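You operate a simulated robot arm through the tools that you are given. There is no shell and no other tool. Be economical: measure what you need, move in short steps, check, and stop when the job is done.

You are at the controls of a simulated two-armed robot. One attempt, no reset.

Task
Dip the steel ledge's blue-ring pin in oil and drop it in at L7, the white-ring one at L9.
Fine: use the ledge's oil tin, each pin dipped before it goes in; the other two pins stay.

Only the result counts: the job must be done as asked and must still hold three seconds after the hand-in. Knocking over, shifting, dropping, spilling or breaking anything else fails it.

Robot
Two 7-joint arms with fingered hands on one trunk, on a base that drives. Base frame: it is fixed to the floor where the robot stands at the start and does not move with it; the origin is under the middle of the robot, x ahead of it, y to its left, z up; the surface under the hand at the start is at about z = 950. Readings come in mm, rad, newtons and seconds.
The left shoulder is at the start at [49, 182, 1223], the right one opposite. With the tool pointing down near the work surface each hand reaches from about 420 to 820 mm from the robot's upright axis, wherever it stands, measured 20 degrees to its own side. Payload 3.8 kg a hand.
The tool frame of a hand sits at the grasp point between the pads (the TCP): z along the fingers, y along the line on which they close. The tips reach 30 mm beyond it. Largest opening 104 mm; the body of the gripper starts 35 mm behind the TCP. The gripper is a hand of 4 fingers: y runs from the thumb to the fingers, the wrist lies at [-17, -104, -178] in the tool frame, and closing takes about 1.5 s.
Orientation is that of the tool frame in the base frame, as [roll, pitch, yaw] about the fixed x, y, z axes, in that order (R = Rz(yaw) Ry(pitch) Rx(roll)). With the fingers straight down and the wrist toward the robot, the tool's x, y and z point along [0, 1, 0], [1, 0, 0] and [0, 0, -1] of the base frame.

Tools
- The arms move only by the tool send_rows. It takes "left_motion", "right_motion" or both (then of equal length, played together; a hand with none holds still); each is a list that holds one entry, the list of rows, each a list of 6 numbers: the turn, a rotation vector about the base's x, y, z in units of 120 degrees (1.0 is 120 degrees), then the shift along the base's x, y, z in units of 500 mm (1.0 is 500 mm). In form: [[[rx, ry, rz, tx, ty, tz], ...]]. A call has 1 to 10 rows; each row is the pose to reach, as a shift and turn from the pose commanded when the call began. "left_gripper" and "right_gripper" are, for a hand that has rows, the finger opening in mm, from 0 to 104, set as the call begins (left out, the last holds). A call with a number of a shift or a turn outside -1 to 1 is refused whole. A row lasts 0.2 s, in which the tool goes at most 50 mm and 0.15 rad; a call with a longer step from one row to the next is refused whole, and so is a gripper value outside its range. Where a pose cannot be reached the arm comes as near as it can. A force on the tool above 40 N (or 10 N above the force at the start of the call, whichever is more), or a blocked arm, ends the call early, and 0.2 s more pass. The fingers move at their own pace (about 72 mm/s each) and stop on an object; they squeeze with about 24 N. The grip force told is the motor's: it shows also when the fingers shut on nothing. Time passes only in rows, and 0.2 s behind the last, so rows that repeat a pose let the fingers close. It gives the time, the measured TCP pose, the force on the tool (base axes), the opening and the grip force at its end, in the units of the frame above (readings bear some noise), with the torque about the TCP (base axes, N m) and any sound that the robot's microphone picked up.
- Cameras (640 x 400 px; columns grow to the right, rows downward): "scene" is now at [137.1, -21.6, 1417.7]; the picture's right is [-0.23, -0.97, 0.00], its down [-0.42, 0.10, -0.90] and it looks along [0.88, -0.20, -0.43] (base axes); focal length 246 px, centre (320, 200). "left" rides on the left gripper at [-66, -90, -126] in its tool frame; the picture's right is [-0.78, -0.30, 0.56], its down [0.57, -0.70, 0.42] and it looks along [0.27, 0.65, 0.71] (tool axes); focal length 275 px, centre (320, 200). "right" rides on the right gripper at [66, -90, -126] in its tool frame; the picture's right is [-0.78, 0.30, -0.56], its down [-0.57, -0.70, 0.42] and it looks along [-0.26, 0.65, 0.71] (tool axes); focal length 275 px, centre (320, 200). There is no depth. A picture from a camera that has moved, and an enlarged one, comes with that camera's place and axes in the base frame and with its lens.
- grab_frame(camera): a new picture of that camera. It takes no simulated time.
- move_column(by): slides the trunk up (or, below 0, down) by that many mm; the arms and the scene camera ride with it, the base frame stays. It gives what a move gives, with no picture.
- roll_base(legs): drives the robot by 1 to 6 legs, each [ahead, left, turn to the left] in mm, mm and rad, along the robot's own axes; the way and the turn of a leg run together, so that a leg with both is an arc; at most 1500 mm and 3.142 rad a leg. The arms and the cameras ride along, it lands a little off, and it stops where it bumps. It gives what a move gives.
- set_fingers(index, middle, ring, thumb_bend, thumb_turn, hand): sets how far each is bent, from 0 (flat) to 1 (curled in); at 0.3 the hand is open as for a grip, at 0.7 the pads meet at the TCP. One left out holds its place. A second passes; each finger stops where it meets its share of the squeeze, and holds until it gets a number again. A gripper value or a shape takes the hand back. It gives what a move gives, with no picture; readings hold the bend of each and the force on the fingers (four entries, about 0 where the hand has none), thumb and palm. thumb_turn goes from beside the hand (0) to across from the fingers (1), as for a grip.
- grasp_type(shape, hand): the hand has 4 fingers and takes this shape, open, in about a second: jaw (thumb against the fingers, like two jaws); tri (thumb and two fingers); tip (a fingertip pinch); poke (one finger out to press); point (the index stretched); flat (the hand flat); cup (the hand cupped); fist (a fist). The gripper value then closes the fingers along that shape, each until it touches; the sizes above hold for jaw. It gives what a move gives, with no picture.
- pan_tilt(pan, tilt): turns the head with the scene camera to pan (to the left, within 1.501 rad either way) and tilt (down, from -0.506 to 1.204), counted from straight ahead of the robot. It gives what a move gives.
- enlarge(camera, box): a new picture of the part [left, top, right, bottom] of that camera's present view, enlarged. It takes no simulated time.
- finish_job(): hands the job in; it is judged then, once.

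Work in short steps. Places have to be worked out from the pictures, the camera data and where the tool is seen: move nearer, look again, correct. Check each grasp and each placing, and mend what went wrong. You have 120 turns and 108 pictures in all, those below and enlarged ones among them. Open the grippers and draw the arms clear of the work before you hand the job in, unless the task says otherwise; then end with one line.

The tools are called after "Request:" as a command line: name --argument value ..., lists and objects as JSON in quotes. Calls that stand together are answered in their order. send_rows: Moves the arms, as the interface text tells. Its arguments: {"type":"object","properties":{"left_motion":{"type":"array","items":{"type":"array","items":{"type":"array","items":{"type":"number"}}}},"left_gripper":{"type":"number"},"right_motion":{"type":"array","items":{"type":"array","items":{"type":"array","items":{"type":"number"}}}},"right_gripper":{"type":"number"}},"required":[]} The other tools are called the same way: move_column (by) slides the trunk up or down; grasp_type (shape, hand) gives the hand a shape; set_fingers (index, middle, ring, thumb_bend, thumb_turn, hand) moves the fingers one by one; roll_base (legs) drives the base; pan_tilt (pan, tilt) turns the head that bears the scene camera; grab_frame (camera) takes a picture; enlarge (camera, box) takes an enlarged picture of a part of a camera's view; finish_job () hands the job in.

At the start:

```text
t: 0.0
left_position: [579.9, 207.8, 1325.3]
left_tool_rot: [3.141, 0.0, 1.571]
left_ft_force: [-0.3, 0.0, -0.5]
left_moment: [0.0, 0.02, 0.03]
left_finger_gap: 103.9
left_grip_force: 0.0
left_shape: jaw
left_bend: [0.3, 0.3, 0.3, 0.3, 0.97]
left_finger forces: [0.0, 0.0, 0.0, 0.0, 0.1, 0.0]
right_position: [468.4, -206.5, 1254.9]
right_tool_rot: [-3.141, 0.0, 1.571]
right_ft_force: [-0.1, 0.5, -0.4]
right_moment: [0.03, 0.01, 0.0]
right_finger_gap: 103.8
right_grip_force: 0.1
right_shape: jaw
right_bend: [0.3, 0.3, 0.3, 0.3, 0.97]
right_finger forces: [0.0, 0.0, 0.0, 0.1, 0.1, 0.1]
trunk travel left (down, up): [-375.0, 381.0]
robot x, y, heading: [2.6, -3.3, -0.0]
head pan, tilt: [-0.229, 0.445]
```

scene: 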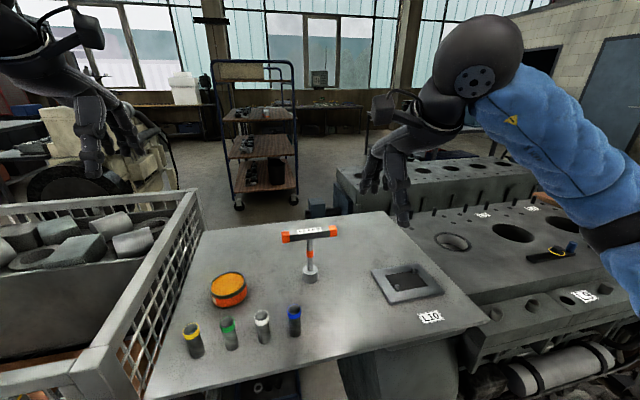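
right: 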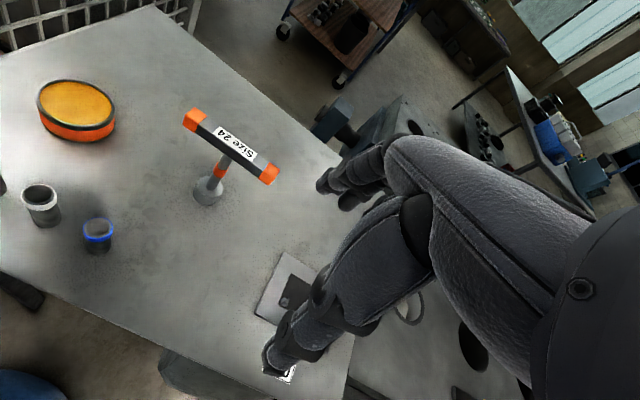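
left: 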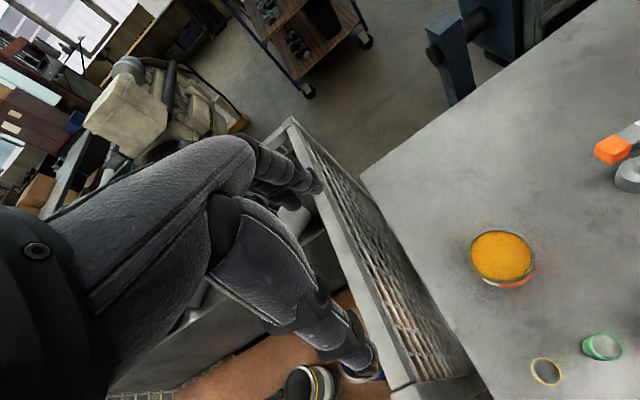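

The ledge shows four ringed pins, an orange tin and a label L10; more labels are to the right. I look closer there and turn the head right.

Request:
enlarge --camera "scene" --box '[150, 220, 350, 380]'

Request:
enlarge --camera "scene" --box '[360, 150, 640, 340]'

Request:
pan_tilt --pan -0.75 --tilt 0.6

Request:
grab_frame --camera "scene"

```text
2.50 times, centred on (250, 300) of scene
camera zoom: at [137.1, -21.6, 1417.7], right [-0.23, -0.97, 0.0], down [-0.42, 0.1, -0.9], along [0.88, -0.2, -0.43], focal length 616 px, centre (495, -50)
```

zoom: 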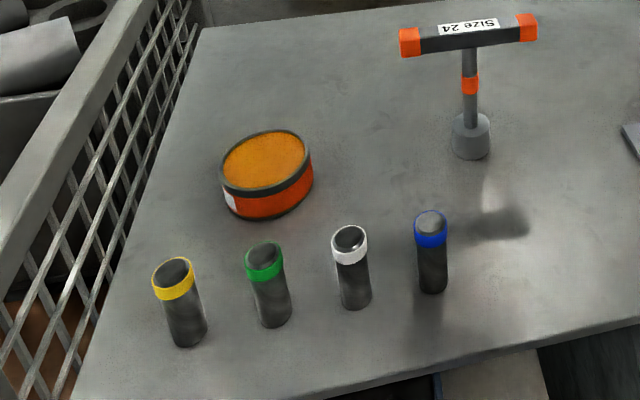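

```text
2.11 times, centred on (500, 245) of scene
camera zoom: at [137.1, -21.6, 1417.7], right [-0.23, -0.97, 0.0], down [-0.42, 0.1, -0.9], along [0.88, -0.2, -0.43], focal length 518 px, centre (-59, 105)
```

zoom: 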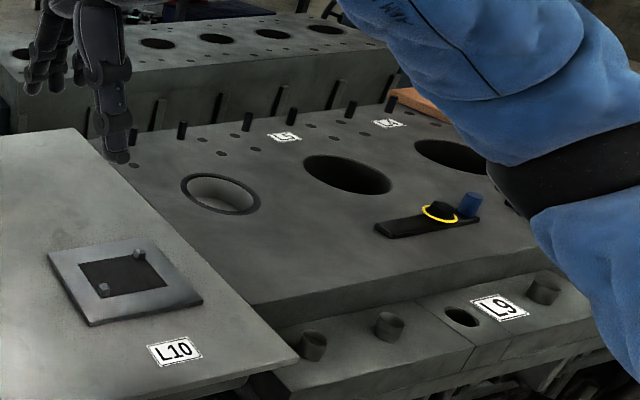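

```text
t: 0.9
left_position: [578.9, 209.0, 1325.4]
left_tool_rot: [3.141, 0.0, 1.57]
left_ft_force: [-0.6, -0.6, -0.3]
left_moment: [0.01, 0.01, 0.0]
left_finger_gap: 103.9
left_grip_force: 0.1
left_shape: jaw
left_bend: [0.3, 0.3, 0.3, 0.3, 0.97]
left_finger forces: [0.0, 0.1, 0.0, 0.1, 0.0, 0.1]
right_position: [468.0, -205.6, 1253.8]
right_tool_rot: [3.14, 0.0, 1.571]
right_ft_force: [-0.3, 0.4, 0.2]
right_moment: [-0.03, -0.02, 0.0]
right_finger_gap: 103.7
right_grip_force: 0.0
right_shape: jaw
right_bend: [0.3, 0.3, 0.3, 0.3, 0.97]
right_finger forces: [0.1, 0.0, 0.0, 0.0, 0.0, 0.0]
trunk travel left (down, up): [-375.0, 381.0]
robot x, y, heading: [1.9, 1.6, -0.005]
head pan, tilt: [-0.75, 0.6]
```

```text
102 pictures are left
camera scene: at [112.2, -60.9, 1403.8], right [-0.68, -0.73, 0.0], down [-0.41, 0.38, -0.83], along [0.6, -0.56, -0.56], focal length 246 px, centre (320, 200)
```

scene: 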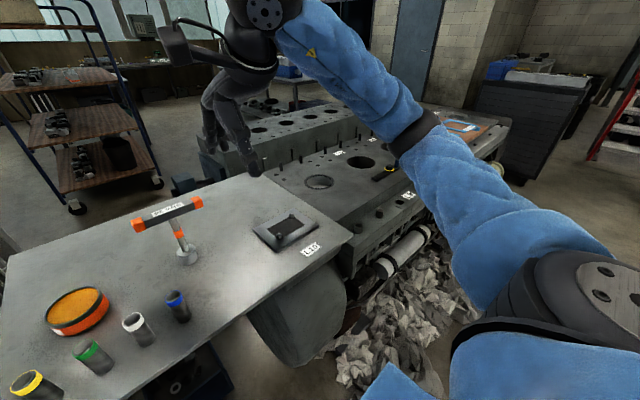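

L9 is on the block's side flange. I zoom to find L7.

Request:
enlarge --camera "scene" --box '[250, 130, 430, 243]'

Request:
grab_frame --camera "right"

```text
3.54 times, centred on (340, 186) of scene
camera zoom: at [112.2, -60.9, 1403.8], right [-0.68, -0.73, 0.0], down [-0.41, 0.38, -0.83], along [0.6, -0.56, -0.56], focal length 872 px, centre (249, 248)
```

zoom: 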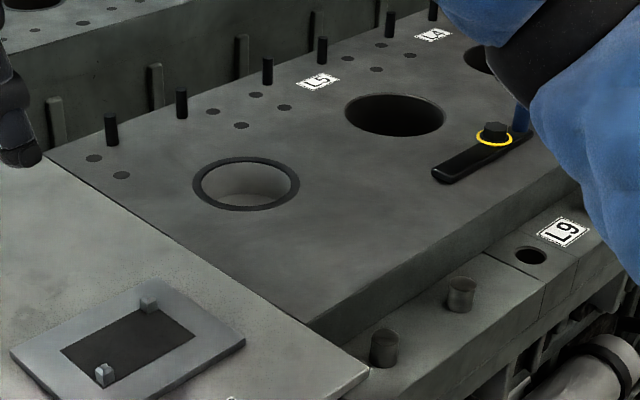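

```text
100 pictures are left
camera right: at [378.1, -141.2, 1379.3], right [0.3, -0.78, 0.56], down [-0.7, -0.57, -0.42], along [0.65, -0.27, -0.71], focal length 275 px, centre (320, 200)
```

right: 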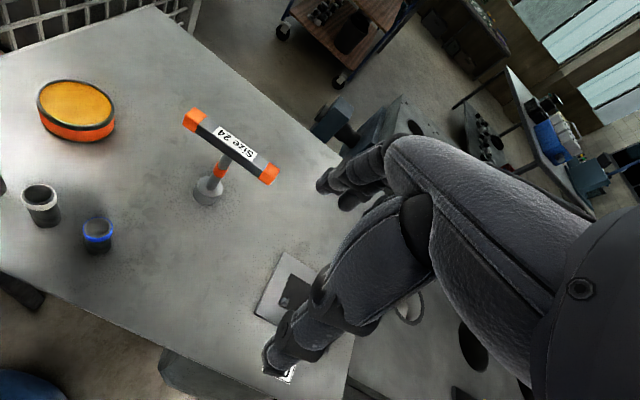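

L4, L5, L9, L10 are visible; L7 may be behind the right arm. I look further to the right.

Request:
pan_tilt --pan -1.3 --tilt 0.7

Request:
grab_frame --camera "scene"

```text
t: 1.9
left_position: [577.7, 207.5, 1326.0]
left_tool_rot: [-3.141, 0.0, 1.57]
left_ft_force: [0.6, 0.3, -0.1]
left_moment: [0.03, -0.03, 0.02]
left_finger_gap: 103.4
left_grip_force: 0.0
left_shape: jaw
left_bend: [0.3, 0.3, 0.3, 0.3, 0.97]
left_finger forces: [0.1, 0.0, 0.0, 0.1, 0.0, 0.1]
right_position: [467.4, -206.3, 1255.3]
right_tool_rot: [3.141, -0.001, 1.57]
right_ft_force: [-1.2, 0.8, 0.1]
right_moment: [0.02, -0.03, 0.0]
right_finger_gap: 103.8
right_grip_force: 0.1
right_shape: jaw
right_bend: [0.3, 0.3, 0.3, 0.3, 0.97]
right_finger forces: [0.0, 0.0, 0.0, 0.0, 0.0, 0.0]
trunk travel left (down, up): [-375.0, 381.0]
robot x, y, heading: [1.3, -1.4, -0.002]
head pan, tilt: [-1.3, 0.7]
```

```text
99 pictures are left
camera scene: at [70.3, -82.6, 1395.1], right [-0.96, -0.27, 0.0], down [-0.17, 0.62, -0.77], along [0.2, -0.74, -0.64], focal length 246 px, centre (320, 200)
```

scene: 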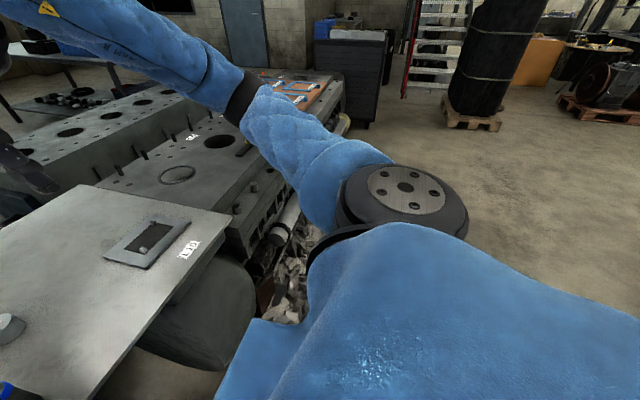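

L7 isn't visible yet (probably behind the arm); I will find it later. First I move the right hand above the blue pin (about 476,-43, top about 1030), staying high.

Request:
pan_tilt --pan 0.0 --tilt 0.75

Request:
send_rows --right_motion '[[[0, 0, 0, 0.003, 0.065, -0.04], [0, 0, 0, 0.006, 0.13, -0.08], [0, 0, 0, 0.009, 0.195, -0.12], [0, 0, 0, 0.012, 0.26, -0.16], [0, 0, 0, 0.016, 0.326, -0.2]]]'

Request:
grab_frame --camera "scene"

Request:
grab_frame --camera "right"

```text
t: 3.4
left_position: [577.8, 207.4, 1325.7]
left_tool_rot: [-3.141, -0.002, 1.57]
left_ft_force: [0.0, 0.1, -0.1]
left_moment: [-0.03, 0.03, 0.0]
left_finger_gap: 103.5
left_grip_force: 0.0
left_shape: jaw
left_bend: [0.3, 0.3, 0.3, 0.3, 0.97]
left_finger forces: [0.0, 0.0, 0.0, 0.1, 0.0, 0.0]
right_position: [468.5, -206.5, 1255.6]
right_tool_rot: [-3.142, 0.0, 1.571]
right_ft_force: [-0.2, -0.3, 0.2]
right_moment: [0.01, 0.03, 0.0]
right_finger_gap: 103.7
right_grip_force: 0.0
right_shape: jaw
right_bend: [0.3, 0.3, 0.3, 0.3, 0.97]
right_finger forces: [0.1, 0.0, 0.1, 0.0, 0.1, 0.1]
trunk travel left (down, up): [-375.0, 381.0]
robot x, y, heading: [-2.5, 2.2, -0.003]
head pan, tilt: [0.0, 0.75]
```

```text
t: 4.6
left_position: [579.3, 208.6, 1324.4]
left_tool_rot: [-3.141, 0.001, 1.572]
left_ft_force: [-0.2, -0.6, 0.3]
left_moment: [0.01, 0.0, 0.0]
left_finger_gap: 103.6
left_grip_force: 0.2
left_shape: jaw
left_bend: [0.3, 0.3, 0.3, 0.3, 0.97]
left_finger forces: [0.1, 0.1, 0.0, 0.0, 0.0, 0.0]
right_position: [476.6, -42.9, 1153.3]
right_tool_rot: [3.14, 0.001, 1.572]
right_ft_force: [0.2, -0.3, -0.8]
right_moment: [-0.03, -0.01, 0.02]
right_finger_gap: 103.5
right_grip_force: 0.0
right_shape: jaw
right_bend: [0.3, 0.3, 0.3, 0.3, 0.97]
right_finger forces: [0.0, 0.0, 0.0, 0.0, 0.0, 0.1]
trunk travel left (down, up): [-375.0, 381.0]
robot x, y, heading: [1.8, -2.0, 0.004]
head pan, tilt: [0.0, 0.75]
```

```text
98 pictures are left
camera scene: at [130.7, 0.3, 1390.8], right [0.0, -1.0, 0.0], down [-0.68, 0.0, -0.73], along [0.73, 0.0, -0.68], focal length 246 px, centre (320, 200)
```

scene: 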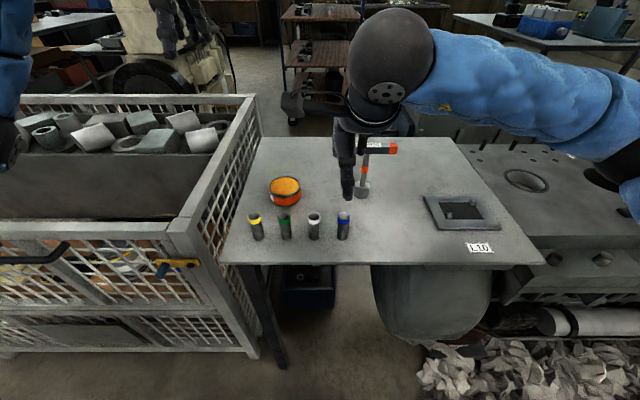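

```text
97 pictures are left
camera right: at [387.6, 22.5, 1277.5], right [0.3, -0.78, 0.56], down [-0.7, -0.57, -0.42], along [0.65, -0.27, -0.71], focal length 275 px, centre (320, 200)
```

right: 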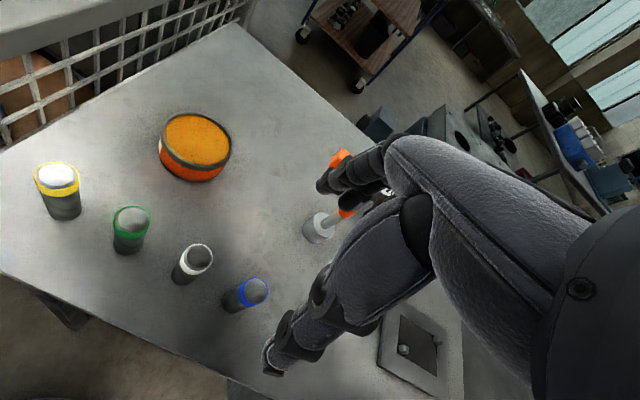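

Blue pin at about (474,-46), white (474,12), tin (614,91). I lower the right hand to z 1075 above blue and check the finger clearance.

Request:
send_rows --right_motion '[[[0, 0, 0, -0.002, -0.003, -0.08], [0, 0, 0, -0.004, -0.006, -0.15]]]'

Request:
grab_frame --camera "right"

Request:
enlarge --camera "scene" --box '[230, 120, 430, 245]'

Request:
grab_frame --camera "left"

```text
t: 5.2
left_position: [579.3, 207.1, 1324.8]
left_tool_rot: [3.141, -0.001, 1.571]
left_ft_force: [-0.4, 0.4, -0.2]
left_moment: [0.04, -0.02, 0.0]
left_finger_gap: 103.4
left_grip_force: 0.0
left_shape: jaw
left_bend: [0.3, 0.3, 0.3, 0.3, 0.97]
left_finger forces: [0.0, 0.1, 0.0, 0.0, 0.0, 0.1]
right_position: [474.1, -43.1, 1080.9]
right_tool_rot: [-3.141, -0.001, 1.57]
right_ft_force: [0.2, -0.2, 0.1]
right_moment: [0.02, -0.01, 0.03]
right_finger_gap: 103.7
right_grip_force: 0.0
right_shape: jaw
right_bend: [0.3, 0.3, 0.3, 0.3, 0.97]
right_finger forces: [0.1, 0.0, 0.0, 0.0, 0.0, 0.1]
trunk travel left (down, up): [-375.0, 381.0]
robot x, y, heading: [-3.0, -3.9, -0.002]
head pan, tilt: [0.0, 0.75]
```

```text
96 pictures are left
camera right: at [385.7, 21.6, 1204.9], right [0.3, -0.78, 0.56], down [-0.7, -0.57, -0.42], along [0.65, -0.26, -0.71], focal length 275 px, centre (320, 200)
```

right: 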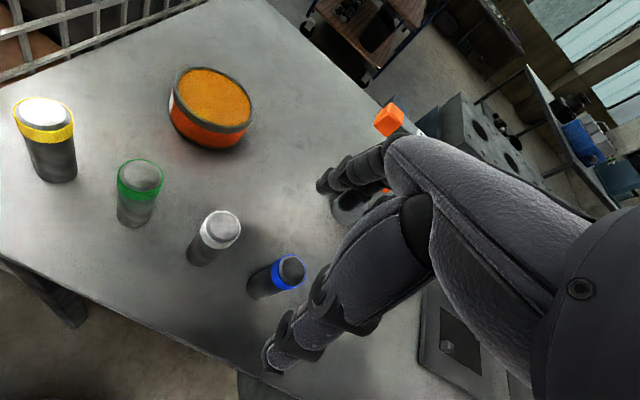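

```text
3.20 times, centred on (330, 182) of scene
camera zoom: at [130.4, -1.0, 1390.9], right [0.0, -1.0, 0.0], down [-0.68, 0.0, -0.73], along [0.73, 0.0, -0.68], focal length 788 px, centre (288, 256)
```

zoom: 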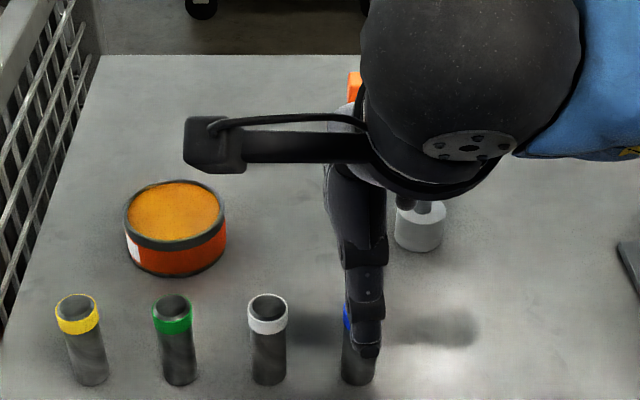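

```text
94 pictures are left
camera left: at [488.3, 140.8, 1450.1], right [-0.3, -0.78, -0.56], down [-0.7, 0.57, -0.42], along [0.65, 0.27, -0.71], focal length 275 px, centre (320, 200)
```

left: 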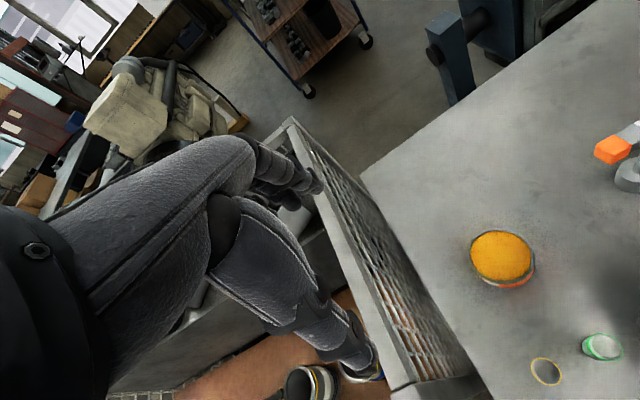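

TCP lines up with the blue pin. I lower to about z 1017 with the fingers open on either side of the pin, and then look.

Request:
send_rows --right_motion '[[[0, 0, 0, 0.0, -0.003, -0.04], [0, 0, 0, 0.0, -0.004, -0.08], [0, 0, 0, 0, -0.004, -0.124]]]'

Request:
grab_frame --camera "right"

Request:
enlarge --camera "scene" --box '[230, 120, 430, 245]'

```text
t: 6.0
left_position: [578.6, 207.4, 1322.8]
left_tool_rot: [-3.142, 0.0, 1.571]
left_ft_force: [-0.4, 0.3, 0.3]
left_moment: [-0.02, 0.03, 0.02]
left_finger_gap: 103.8
left_grip_force: 0.1
left_shape: jaw
left_bend: [0.3, 0.3, 0.3, 0.3, 0.97]
left_finger forces: [0.0, 0.1, 0.1, 0.0, 0.0, 0.0]
right_position: [472.5, -48.3, 1018.3]
right_tool_rot: [-3.141, 0.0, 1.569]
right_ft_force: [0.1, 0.3, 0.2]
right_moment: [0.0, 0.0, 0.02]
right_finger_gap: 103.8
right_grip_force: 0.0
right_shape: jaw
right_bend: [0.3, 0.3, 0.3, 0.3, 0.97]
right_finger forces: [0.0, 0.0, 0.0, 0.0, 0.0, 0.1]
trunk travel left (down, up): [-375.0, 381.0]
robot x, y, heading: [-1.0, 0.8, 0.0]
head pan, tilt: [0.0, 0.75]
```

```text
93 pictures are left
camera right: at [382.9, 17.7, 1142.3], right [0.3, -0.78, 0.56], down [-0.7, -0.57, -0.42], along [0.65, -0.26, -0.71], focal length 275 px, centre (320, 200)
```

right: 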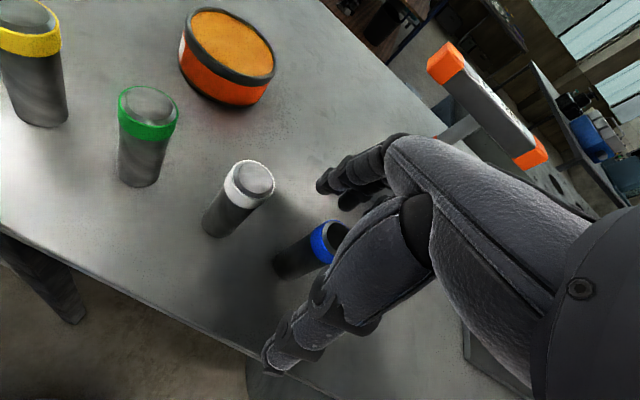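

```text
3.20 times, centred on (330, 182) of scene
camera zoom: at [130.6, -0.9, 1390.8], right [0.0, -1.0, 0.0], down [-0.68, 0.0, -0.73], along [0.73, 0.0, -0.68], focal length 788 px, centre (288, 256)
```

zoom: 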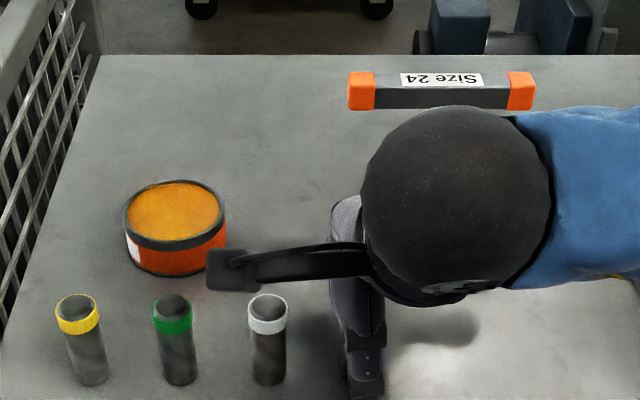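

The pin sits slightly to +y of the TCP. I nudge +4 mm in y and close.

Request:
send_rows --right_motion '[[[0, 0, 0, 0.002, 0.008, 0]]]'

Request:
send_rows --right_motion '[[[0, 0, 0, 0, 0, 0], [0, 0, 0, 0, 0, 0], [0, 0, 0, 0, 0, 0], [0, 0, 0, 0, 0, 0], [0, 0, 0, 0, 0, 0], [0, 0, 0, 0, 0, 0], [0, 0, 0, 0, 0, 0], [0, 0, 0, 0, 0, 0]]]' --right_gripper 10

Request:
grab_frame --camera "right"

```text
t: 6.4
left_position: [580.0, 207.4, 1325.9]
left_tool_rot: [3.141, 0.002, 1.572]
left_ft_force: [-0.1, 0.1, -0.3]
left_moment: [0.03, -0.01, 0.01]
left_finger_gap: 103.5
left_grip_force: 0.1
left_shape: jaw
left_bend: [0.3, 0.3, 0.3, 0.3, 0.97]
left_finger forces: [0.0, 0.1, 0.0, 0.1, 0.0, 0.0]
right_position: [474.0, -42.2, 1018.3]
right_tool_rot: [-3.141, 0.0, 1.57]
right_ft_force: [0.0, 0.1, -0.4]
right_moment: [0.02, 0.0, 0.01]
right_finger_gap: 103.9
right_grip_force: 0.1
right_shape: jaw
right_bend: [0.3, 0.3, 0.3, 0.3, 0.97]
right_finger forces: [0.1, 0.1, 0.0, 0.1, 0.0, 0.1]
trunk travel left (down, up): [-375.0, 381.0]
robot x, y, heading: [0.3, -4.4, 0.0]
head pan, tilt: [0.0, 0.75]
```

```text
t: 8.2
left_position: [579.5, 207.6, 1325.6]
left_tool_rot: [3.141, 0.0, 1.57]
left_ft_force: [-0.2, -0.6, -0.1]
left_moment: [0.0, 0.01, -0.01]
left_finger_gap: 103.6
left_grip_force: 0.1
left_shape: jaw
left_bend: [0.3, 0.3, 0.3, 0.3, 0.97]
left_finger forces: [0.1, 0.0, 0.1, 0.0, 0.0, 0.0]
right_position: [473.1, -42.9, 1018.5]
right_tool_rot: [3.141, 0.0, 1.572]
right_ft_force: [-0.5, -0.4, 0.9]
right_moment: [0.01, -0.01, 0.02]
right_finger_gap: 14.4
right_grip_force: 24.1
right_shape: jaw
right_bend: [0.71, 0.59, 0.7, 0.75, 1.0]
right_finger forces: [10.7, 7.8, 0.0, 0.0, 18.9, 0.1]
trunk travel left (down, up): [-375.0, 381.0]
robot x, y, heading: [-0.7, -2.4, 0.002]
head pan, tilt: [0.0, 0.75]
```

```text
91 pictures are left
camera right: at [384.6, 21.7, 1141.9], right [0.3, -0.78, 0.56], down [-0.7, -0.57, -0.42], along [0.65, -0.27, -0.71], focal length 275 px, centre (320, 200)
```

right: 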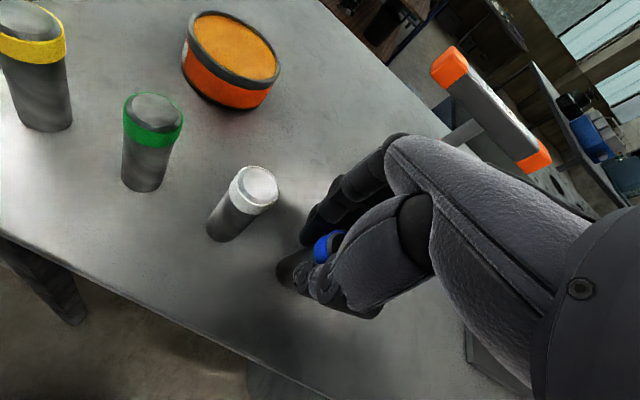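

Gripped by index, middle and thumb. I lift by 110 mm to clear everything and check.

Request:
send_rows --right_motion '[[[0, 0, 0, 0, 0, 0.03], [0, 0, 0, 0, 0, 0.08], [0, 0, 0, 0, 0, 0.15], [0, 0, 0, 0, 0, 0.22]]]'

Request:
grab_frame --camera "right"

Request:
enlarge --camera "scene" --box '[230, 120, 430, 245]'

```text
t: 9.2
left_position: [578.1, 207.8, 1324.7]
left_tool_rot: [3.141, -0.001, 1.572]
left_ft_force: [0.4, -0.9, 0.2]
left_moment: [-0.04, -0.02, 0.04]
left_finger_gap: 103.7
left_grip_force: 0.0
left_shape: jaw
left_bend: [0.3, 0.3, 0.3, 0.3, 0.97]
left_finger forces: [0.1, 0.0, 0.1, 0.1, 0.1, 0.0]
right_position: [472.8, -41.8, 1131.4]
right_tool_rot: [-3.141, 0.0, 1.571]
right_ft_force: [0.0, 0.0, -1.8]
right_moment: [0.03, -0.02, -0.03]
right_finger_gap: 14.8
right_grip_force: 24.3
right_shape: jaw
right_bend: [0.71, 0.59, 0.7, 0.75, 1.0]
right_finger forces: [10.7, 7.8, 0.1, 0.0, 18.9, 0.0]
trunk travel left (down, up): [-375.0, 381.0]
robot x, y, heading: [-3.5, 1.1, -0.003]
head pan, tilt: [0.0, 0.75]
```

```text
90 pictures are left
camera right: at [383.0, 21.8, 1255.2], right [0.3, -0.78, 0.56], down [-0.7, -0.57, -0.42], along [0.65, -0.27, -0.71], focal length 275 px, centre (320, 200)
```

right: 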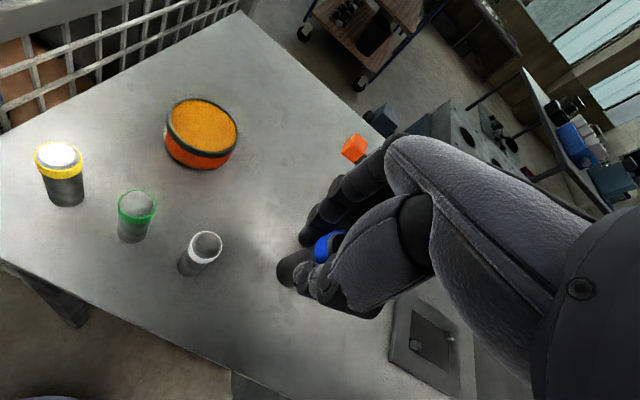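

```text
3.20 times, centred on (330, 182) of scene
camera zoom: at [130.1, -0.6, 1390.9], right [0.0, -1.0, 0.0], down [-0.68, 0.0, -0.73], along [0.73, 0.0, -0.68], focal length 788 px, centre (288, 256)
```

zoom: 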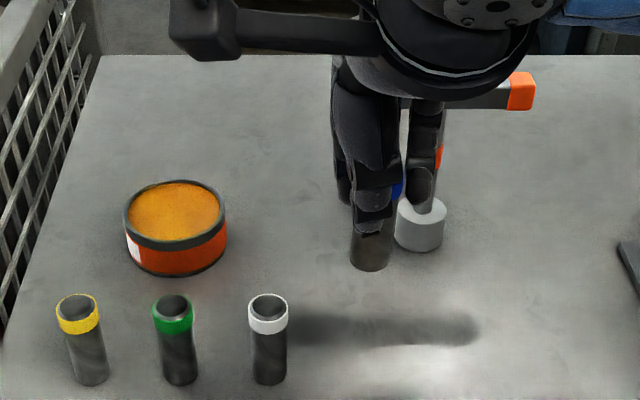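

The blue pin is firmly held, bottom about 68 mm under the TCP. Tin centre is about (620,92), rim about z 980; I move over it: y first, then x.

Request:
send_rows --right_motion '[[[0, 0, 0, 0, 0.09, 0], [0, 0, 0, 0, 0.18, 0], [0, 0, 0, 0, 0.27, 0], [0, 0, 0, 0.09, 0.27, 0], [0, 0, 0, 0.18, 0.27, 0], [0, 0, 0, 0.27, 0.27, 0], [0, 0, 0, 0.29, 0.272, -0.04]]]'

Request:
grab_frame --camera "right"

Request:
enlarge --camera "scene" --box '[230, 120, 430, 245]'

Request:
grab_frame --camera "left"

```text
t: 10.8
left_position: [578.7, 208.4, 1324.3]
left_tool_rot: [-3.141, -0.001, 1.571]
left_ft_force: [-1.2, -0.7, 0.5]
left_moment: [0.01, -0.01, 0.01]
left_finger_gap: 103.7
left_grip_force: 0.1
left_shape: jaw
left_bend: [0.3, 0.3, 0.3, 0.3, 0.97]
left_finger forces: [0.0, 0.0, 0.0, 0.1, 0.0, 0.0]
right_position: [621.7, 90.1, 1108.6]
right_tool_rot: [-3.139, 0.001, 1.571]
right_ft_force: [0.2, 0.2, -1.4]
right_moment: [0.02, 0.03, 0.0]
right_finger_gap: 14.5
right_grip_force: 24.4
right_shape: jaw
right_bend: [0.71, 0.59, 0.7, 0.75, 1.0]
right_finger forces: [11.0, 8.4, 0.1, 0.0, 18.7, 0.0]
trunk travel left (down, up): [-375.0, 381.0]
robot x, y, heading: [2.1, 1.5, -0.0]
head pan, tilt: [0.0, 0.75]
```

```text
88 pictures are left
camera right: at [530.8, 154.9, 1232.4], right [0.3, -0.78, 0.56], down [-0.7, -0.57, -0.42], along [0.65, -0.27, -0.71], focal length 275 px, centre (320, 200)
```

right: 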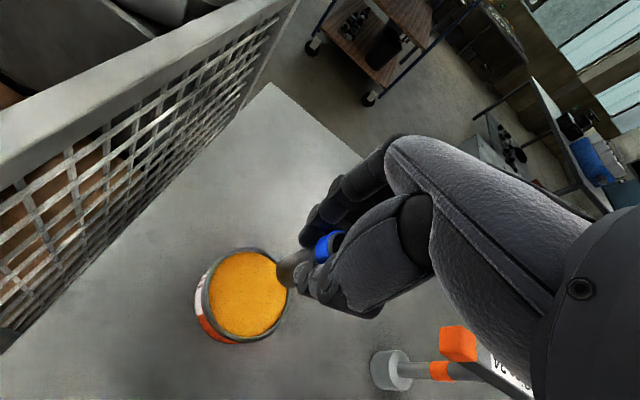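

```text
3.20 times, centred on (330, 182) of scene
camera zoom: at [130.7, -0.4, 1390.8], right [0.0, -1.0, 0.0], down [-0.68, 0.0, -0.73], along [0.73, 0.0, -0.68], focal length 788 px, centre (288, 256)
```

zoom: 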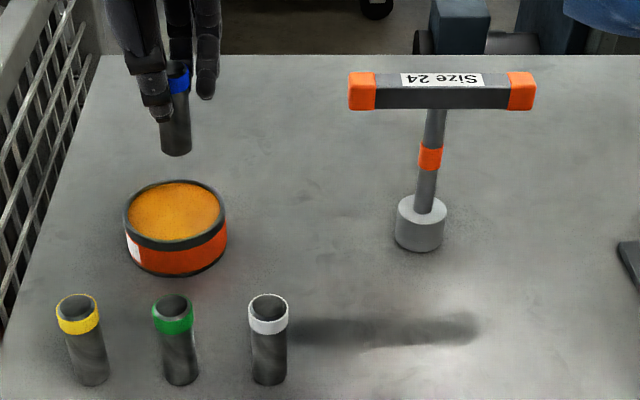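

```text
86 pictures are left
camera left: at [488.7, 141.5, 1449.9], right [-0.3, -0.78, -0.56], down [-0.7, 0.57, -0.42], along [0.65, 0.26, -0.71], focal length 275 px, centre (320, 200)
```

left: 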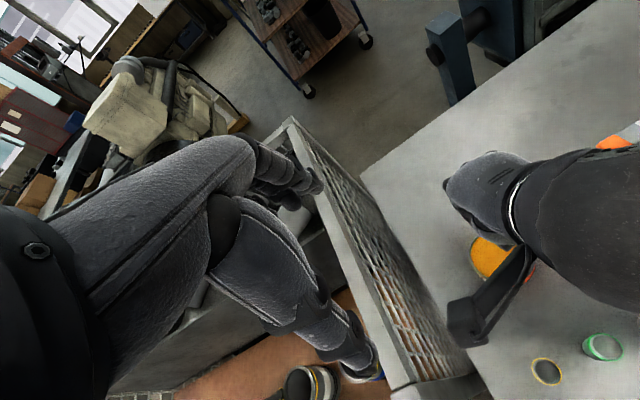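

Pin is above the tin within 5 mm. I lower ~78 mm so the pin's lower end goes into the oil, tips staying above the rim, hold briefly, and look.

Request:
send_rows --right_motion '[[[0, 0, 0, -0.004, 0.004, -0.05], [0, 0, 0, -0.004, 0.004, -0.1], [0, 0, 0, -0.004, 0.004, -0.13], [0, 0, 0, -0.004, 0.004, -0.152], [0, 0, 0, -0.004, 0.004, -0.152]]]'

Request:
grab_frame --camera "right"

Request:
enlarge --camera "scene" --box '[230, 120, 330, 182]'

```text
t: 12.0
left_position: [578.2, 207.3, 1325.4]
left_tool_rot: [-3.141, 0.0, 1.571]
left_ft_force: [-0.5, -0.2, -0.4]
left_moment: [-0.01, -0.03, 0.03]
left_finger_gap: 103.8
left_grip_force: 0.1
left_shape: jaw
left_bend: [0.3, 0.3, 0.3, 0.3, 0.97]
left_finger forces: [0.0, 0.0, 0.1, 0.1, 0.1, 0.1]
right_position: [615.8, 91.1, 1031.2]
right_tool_rot: [-3.14, 0.002, 1.571]
right_ft_force: [1.5, 1.3, 2.6]
right_moment: [0.0, -0.08, 0.04]
right_finger_gap: 13.7
right_grip_force: 23.5
right_shape: jaw
right_bend: [0.72, 0.6, 0.71, 0.79, 1.0]
right_finger forces: [0.1, 6.6, 5.0, 0.0, 0.0, 0.1]
trunk travel left (down, up): [-375.0, 381.0]
robot x, y, heading: [-1.3, -2.2, -0.0]
head pan, tilt: [0.0, 0.75]
```

```text
85 pictures are left
camera right: at [526.8, 157.4, 1154.4], right [0.3, -0.77, 0.56], down [-0.7, -0.57, -0.42], along [0.65, -0.27, -0.71], focal length 275 px, centre (320, 200)
```

right: 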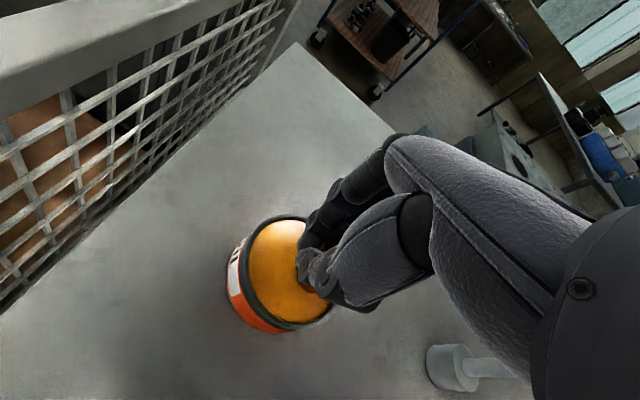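

```text
6.40 times, centred on (280, 151) of scene
camera zoom: at [129.2, -0.8, 1390.8], right [0.0, -1.0, 0.0], down [-0.68, 0.0, -0.73], along [0.73, 0.0, -0.68], focal length 1576 px, centre (576, 514)
```

zoom: 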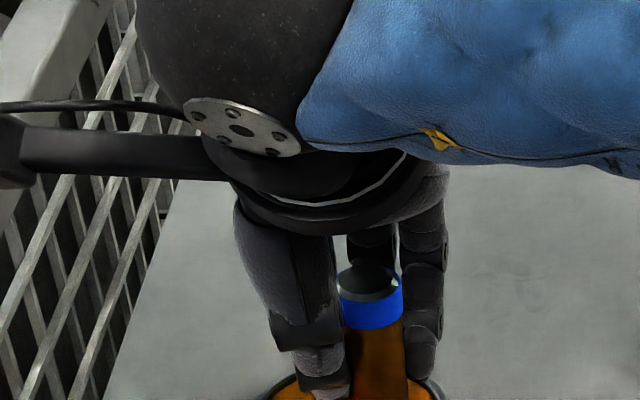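

The pin touched the tin's bottom sooner than expected and slid in the grip toward -y; it now stands oiled in the tin beside the thumb. Before doing anything I look more closely.

Request:
enlarge --camera "right" --box '[210, 170, 400, 345]'

Request:
enlarge --camera "scene" --box '[250, 140, 330, 200]'

```text
2.29 times, centred on (305, 258) of right
camera zoom: at [526.8, 157.4, 1154.4], right [0.3, -0.77, 0.56], down [-0.7, -0.57, -0.42], along [0.65, -0.27, -0.71], focal length 629 px, centre (354, 69)
```

zoom: 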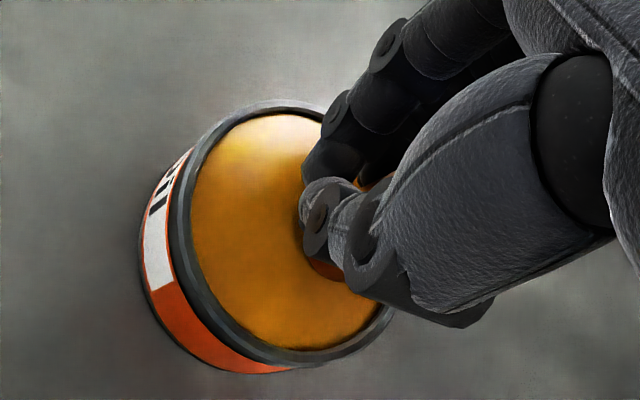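

```text
6.67 times, centred on (290, 170) of scene
camera zoom: at [129.2, -0.8, 1390.8], right [0.0, -1.0, 0.0], down [-0.68, 0.0, -0.73], along [0.73, 0.0, -0.68], focal length 1641 px, centre (520, 400)
```

zoom: 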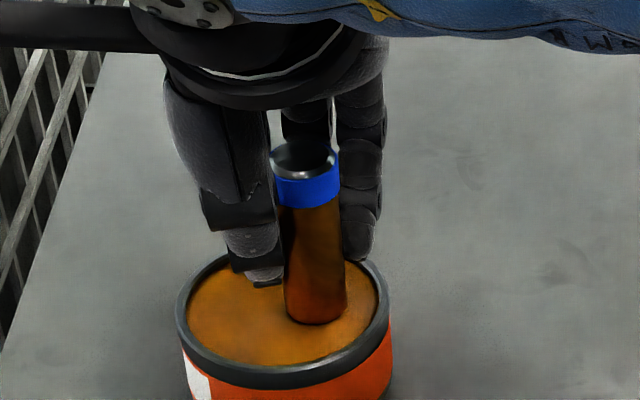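

The pin looks upright, standing in the oil beside the thumb. I open the fingers moderately so it stands free.

Request:
set_fingers --hand "right" --index 0.48 --middle 0.48 --ring 0.48 --thumb_bend 0.48

Request:
enlarge --camera "scene" --box '[250, 140, 330, 200]'

Request:
enlarge --camera "right" --box '[210, 170, 400, 345]'

```text
t: 13.0
left_position: [578.6, 208.0, 1326.5]
left_tool_rot: [-3.14, -0.001, 1.572]
left_ft_force: [-0.5, -0.4, -0.7]
left_moment: [0.03, -0.04, -0.01]
left_finger_gap: 103.6
left_grip_force: 0.1
left_shape: jaw
left_bend: [0.3, 0.3, 0.3, 0.3, 0.97]
left_finger forces: [0.1, 0.0, 0.1, 0.0, 0.0, 0.1]
right_position: [615.4, 93.4, 1031.5]
right_tool_rot: [-3.141, 0.0, 1.569]
right_ft_force: [-0.2, -0.2, -0.2]
right_moment: [0.03, 0.0, 0.03]
right_finger_gap: 58.3
right_grip_force: 0.0
right_shape: fingers
right_bend: [0.48, 0.48, 0.48, 0.48, 1.0]
right_finger forces: [0.0, 0.1, 0.1, 0.1, 0.0, 0.0]
trunk travel left (down, up): [-375.0, 381.0]
robot x, y, heading: [-1.7, -0.9, -0.002]
head pan, tilt: [0.0, 0.75]
```

```text
6.67 times, centred on (290, 170) of scene
camera zoom: at [130.2, -0.6, 1390.9], right [0.0, -1.0, 0.0], down [-0.68, 0.0, -0.73], along [0.73, 0.0, -0.68], focal length 1641 px, centre (520, 400)
```

zoom: 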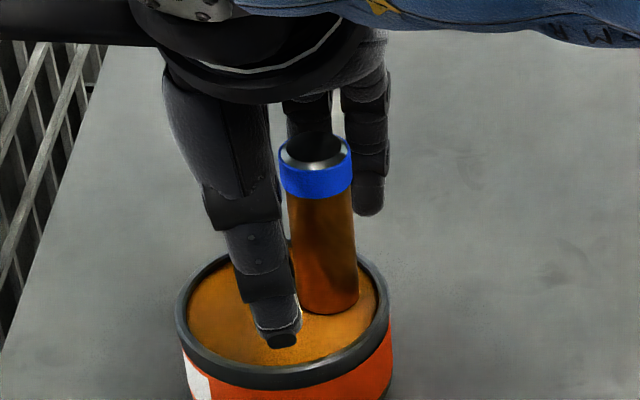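

```text
2.29 times, centred on (305, 258) of right
camera zoom: at [527.9, 157.7, 1156.3], right [0.3, -0.78, 0.56], down [-0.7, -0.57, -0.42], along [0.65, -0.27, -0.71], focal length 629 px, centre (354, 69)
```

zoom: 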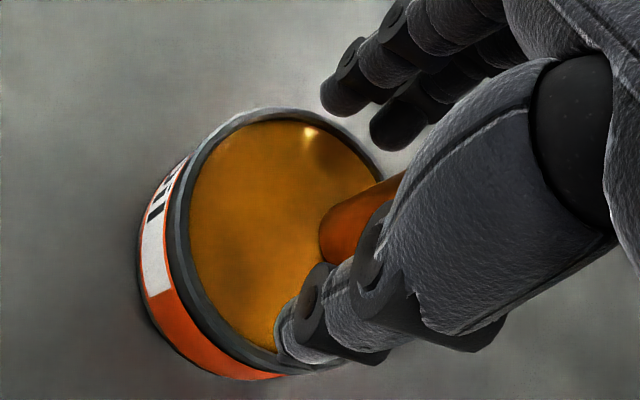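

The blue pin stands upright in the tin at about (630,75), oiled. I shift the hand +12 x, then -17 y and +8 z to center on it, then check.

Request:
send_rows --right_motion '[[[0, 0, 0, 0.024, 0, 0.016], [0, 0, 0, 0.024, -0.017, 0.016], [0, 0, 0, 0.024, -0.034, 0.016]]]'

Request:
enlarge --camera "scene" --box '[250, 140, 330, 200]'

Request:
enlarge --camera "right" --box '[210, 170, 400, 345]'

```text
t: 13.8
left_position: [579.2, 206.6, 1325.4]
left_tool_rot: [-3.141, 0.001, 1.57]
left_ft_force: [-0.7, 0.2, 0.1]
left_moment: [0.02, 0.02, 0.04]
left_finger_gap: 103.6
left_grip_force: 0.0
left_shape: jaw
left_bend: [0.3, 0.3, 0.3, 0.3, 0.97]
left_finger forces: [0.0, 0.1, 0.0, 0.1, 0.0, 0.0]
right_position: [629.8, 76.9, 1040.3]
right_tool_rot: [3.141, 0.0, 1.572]
right_ft_force: [-0.4, 0.6, -1.3]
right_moment: [-0.03, 0.02, -0.02]
right_finger_gap: 58.9
right_grip_force: 0.1
right_shape: fingers
right_bend: [0.48, 0.48, 0.48, 0.48, 1.0]
right_finger forces: [0.0, 0.0, 0.1, 0.1, 0.0, 0.1]
trunk travel left (down, up): [-375.0, 381.0]
robot x, y, heading: [4.5, 3.6, 0.005]
head pan, tilt: [0.0, 0.75]
```

```text
6.67 times, centred on (290, 170) of scene
camera zoom: at [130.4, -0.6, 1390.9], right [0.0, -1.0, 0.0], down [-0.68, 0.0, -0.73], along [0.73, 0.0, -0.68], focal length 1641 px, centre (520, 400)
```

zoom: 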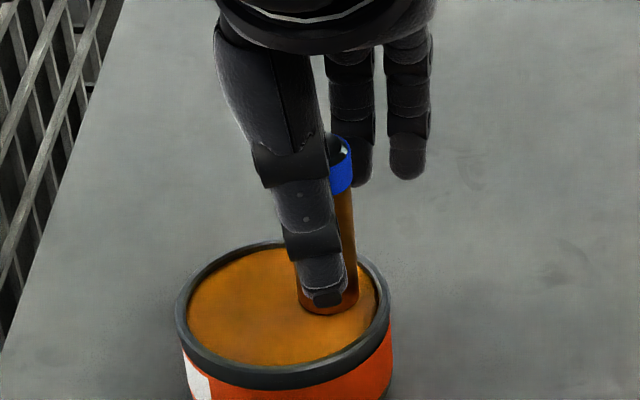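

```text
2.29 times, centred on (305, 258) of right
camera zoom: at [540.5, 141.9, 1164.8], right [0.3, -0.78, 0.56], down [-0.7, -0.57, -0.42], along [0.65, -0.27, -0.71], focal length 629 px, centre (354, 69)
```

zoom: 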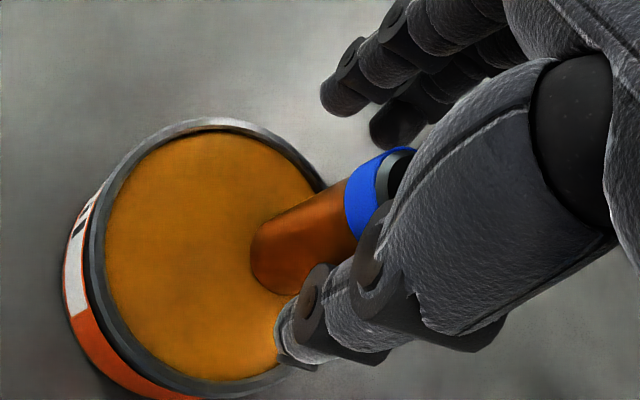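

Hand is centred on the pin (ray gives 629,75). I close the grip.

Request:
send_rows --right_motion '[[[0, 0, 0, 0, 0, 0], [0, 0, 0, 0, 0, 0], [0, 0, 0, 0, 0, 0], [0, 0, 0, 0, 0, 0], [0, 0, 0, 0, 0, 0], [0, 0, 0, 0, 0, 0], [0, 0, 0, 0, 0, 0]]]' --right_gripper 5

Request:
enlarge --camera "scene" --box '[250, 140, 330, 200]'

Request:
enlarge --camera "right" --box '[210, 170, 400, 345]'

```text
t: 15.4
left_position: [578.8, 207.8, 1325.7]
left_tool_rot: [3.14, 0.0, 1.572]
left_ft_force: [-0.6, 0.4, -0.5]
left_moment: [-0.02, -0.05, -0.02]
left_finger_gap: 103.5
left_grip_force: 0.2
left_shape: jaw
left_bend: [0.3, 0.3, 0.3, 0.3, 0.97]
left_finger forces: [0.0, 0.0, 0.0, 0.1, 0.0, 0.1]
right_position: [629.8, 76.8, 1040.1]
right_tool_rot: [-3.141, -0.002, 1.572]
right_ft_force: [-0.5, 0.2, 0.2]
right_moment: [-0.01, 0.03, -0.01]
right_finger_gap: 14.4
right_grip_force: 23.9
right_shape: jaw
right_bend: [0.72, 0.61, 0.69, 0.74, 1.0]
right_finger forces: [10.4, 9.3, 0.1, 0.1, 20.6, 0.0]
trunk travel left (down, up): [-375.0, 381.0]
robot x, y, heading: [2.2, -0.2, 0.004]
head pan, tilt: [0.0, 0.75]
```

```text
6.67 times, centred on (290, 170) of scene
camera zoom: at [130.3, -0.6, 1390.9], right [0.0, -1.0, 0.0], down [-0.68, 0.0, -0.73], along [0.73, 0.0, -0.68], focal length 1641 px, centre (520, 400)
```

zoom: 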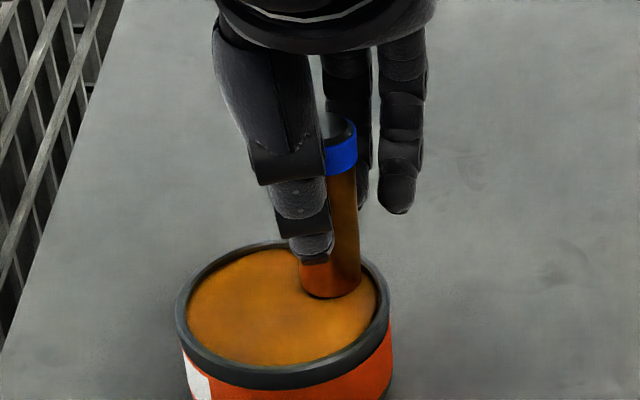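

```text
2.29 times, centred on (305, 258) of right
camera zoom: at [540.4, 142.0, 1165.0], right [0.3, -0.78, 0.56], down [-0.7, -0.57, -0.42], along [0.65, -0.26, -0.71], focal length 629 px, centre (354, 69)
```

zoom: 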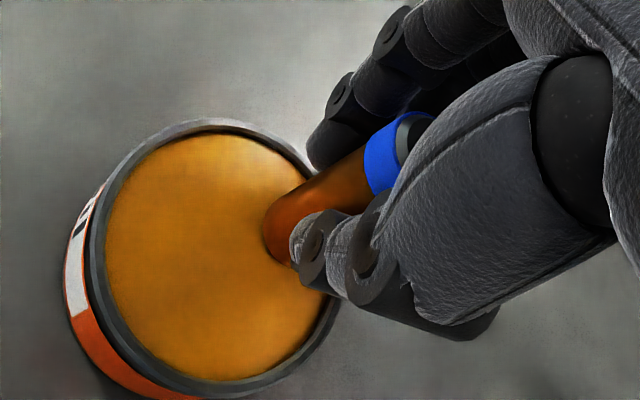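

Gripped, but the thumb presses the pin off-centre and tilts it ~5°. I reopen, shift 7 mm to -y, and regrip.

Request:
set_fingers --hand "right" --index 0.48 --middle 0.48 --ring 0.48 --thumb_bend 0.48

Request:
send_rows --right_motion '[[[0, 0, 0, 0.01, -0.014, 0], [0, 0, 0, 0.01, -0.014, 0]]]'

Request:
enlarge --camera "scene" --box '[250, 140, 330, 200]'

Request:
enlarge --camera "right" --box '[210, 170, 400, 345]'

```text
t: 16.4
left_position: [578.5, 208.1, 1325.8]
left_tool_rot: [3.141, -0.001, 1.569]
left_ft_force: [-0.2, 0.2, 1.1]
left_moment: [-0.01, -0.01, 0.0]
left_finger_gap: 103.3
left_grip_force: 0.0
left_shape: jaw
left_bend: [0.3, 0.3, 0.3, 0.3, 0.97]
left_finger forces: [0.1, 0.0, 0.1, 0.1, 0.0, 0.0]
right_position: [629.5, 77.7, 1041.7]
right_tool_rot: [-3.14, 0.0, 1.571]
right_ft_force: [0.0, -0.1, 0.4]
right_moment: [0.01, -0.01, 0.03]
right_finger_gap: 58.7
right_grip_force: 0.1
right_shape: fingers
right_bend: [0.48, 0.48, 0.48, 0.48, 1.0]
right_finger forces: [0.0, 0.0, 0.0, 0.1, 0.2, 0.0]
trunk travel left (down, up): [-375.0, 381.0]
robot x, y, heading: [-0.0, 1.4, -0.0]
head pan, tilt: [0.0, 0.75]
```

```text
t: 17.0
left_position: [578.8, 207.5, 1325.9]
left_tool_rot: [-3.141, 0.001, 1.571]
left_ft_force: [0.8, 0.7, 0.8]
left_moment: [-0.03, 0.0, -0.02]
left_finger_gap: 103.5
left_grip_force: 0.1
left_shape: jaw
left_bend: [0.3, 0.3, 0.3, 0.3, 0.97]
left_finger forces: [0.0, 0.0, 0.0, 0.0, 0.0, 0.0]
right_position: [634.5, 69.8, 1041.7]
right_tool_rot: [-3.141, 0.001, 1.57]
right_ft_force: [1.0, -0.2, 0.2]
right_moment: [0.02, -0.01, -0.05]
right_finger_gap: 58.2
right_grip_force: 0.2
right_shape: fingers
right_bend: [0.48, 0.48, 0.48, 0.48, 1.0]
right_finger forces: [0.0, 0.0, 0.0, 0.1, 0.0, 0.0]
trunk travel left (down, up): [-375.0, 381.0]
robot x, y, heading: [-0.0, -0.5, -0.003]
head pan, tilt: [0.0, 0.75]
```

```text
6.67 times, centred on (290, 170) of scene
camera zoom: at [130.3, -0.4, 1390.9], right [0.0, -1.0, 0.0], down [-0.68, 0.0, -0.73], along [0.73, 0.0, -0.68], focal length 1641 px, centre (520, 400)
```

zoom: 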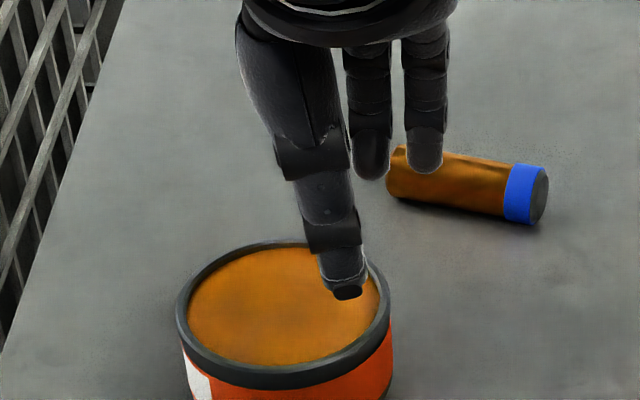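

```text
2.29 times, centred on (305, 258) of right
camera zoom: at [544.9, 135.5, 1164.6], right [0.3, -0.78, 0.56], down [-0.7, -0.57, -0.42], along [0.65, -0.26, -0.71], focal length 629 px, centre (354, 69)
```

zoom: 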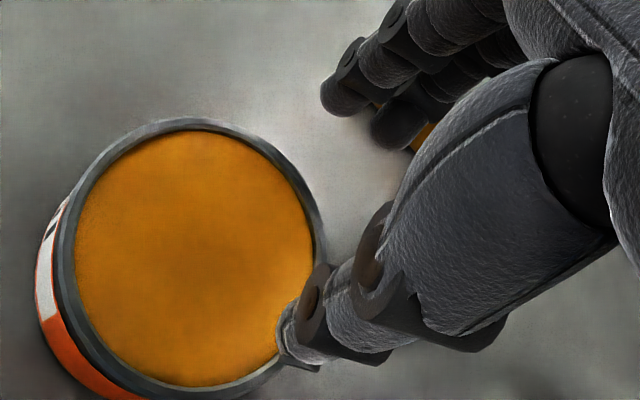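

The pin toppled out of the tin onto the ledge, lying around (730,20). I raise the hand clear and see whether it is rolling.

Request:
send_rows --right_motion '[[[0, 0, 0, 0, 0, 0.09]]]'

Request:
grab_frame --camera "scene"

Request:
grab_frame --camera "right"

```text
t: 17.4
left_position: [577.9, 207.7, 1325.0]
left_tool_rot: [3.141, 0.001, 1.57]
left_ft_force: [0.3, -0.4, 0.0]
left_moment: [-0.02, -0.01, -0.02]
left_finger_gap: 103.8
left_grip_force: 0.0
left_shape: jaw
left_bend: [0.3, 0.3, 0.3, 0.3, 0.97]
left_finger forces: [0.0, 0.0, 0.0, 0.0, 0.0, 0.0]
right_position: [633.6, 70.5, 1085.4]
right_tool_rot: [3.141, 0.0, 1.572]
right_ft_force: [0.0, 0.4, -0.8]
right_moment: [-0.01, 0.01, -0.02]
right_finger_gap: 58.5
right_grip_force: 0.1
right_shape: fingers
right_bend: [0.48, 0.48, 0.48, 0.48, 1.0]
right_finger forces: [0.0, 0.0, 0.0, 0.0, 0.0, 0.0]
trunk travel left (down, up): [-375.0, 381.0]
robot x, y, heading: [-1.4, -0.6, 0.001]
head pan, tilt: [0.0, 0.75]
```

```text
73 pictures are left
camera scene: at [129.3, -0.5, 1391.1], right [0.0, -1.0, 0.0], down [-0.68, 0.0, -0.73], along [0.73, 0.0, -0.68], focal length 246 px, centre (320, 200)
```

scene: 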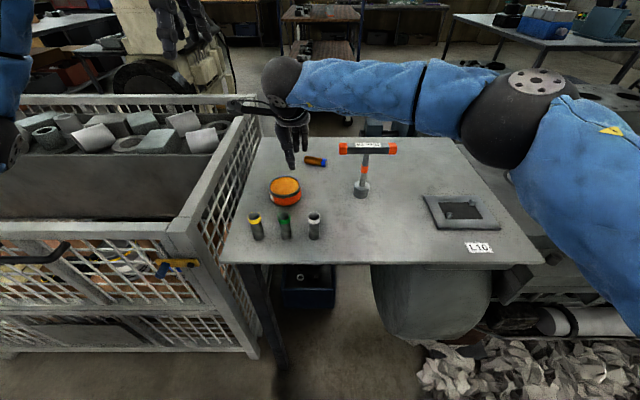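

```text
72 pictures are left
camera right: at [544.0, 136.1, 1208.8], right [0.3, -0.78, 0.56], down [-0.7, -0.57, -0.42], along [0.65, -0.27, -0.71], focal length 275 px, centre (320, 200)
```

right: 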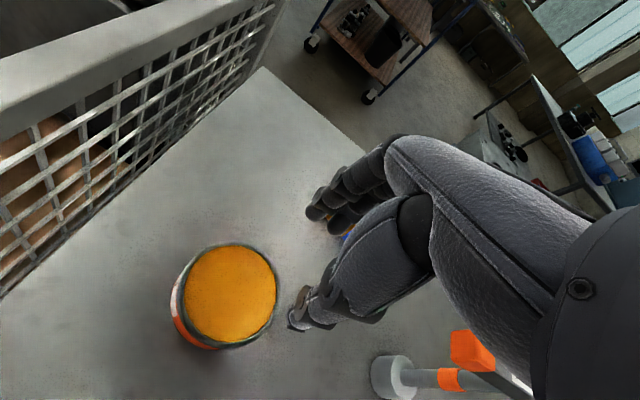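

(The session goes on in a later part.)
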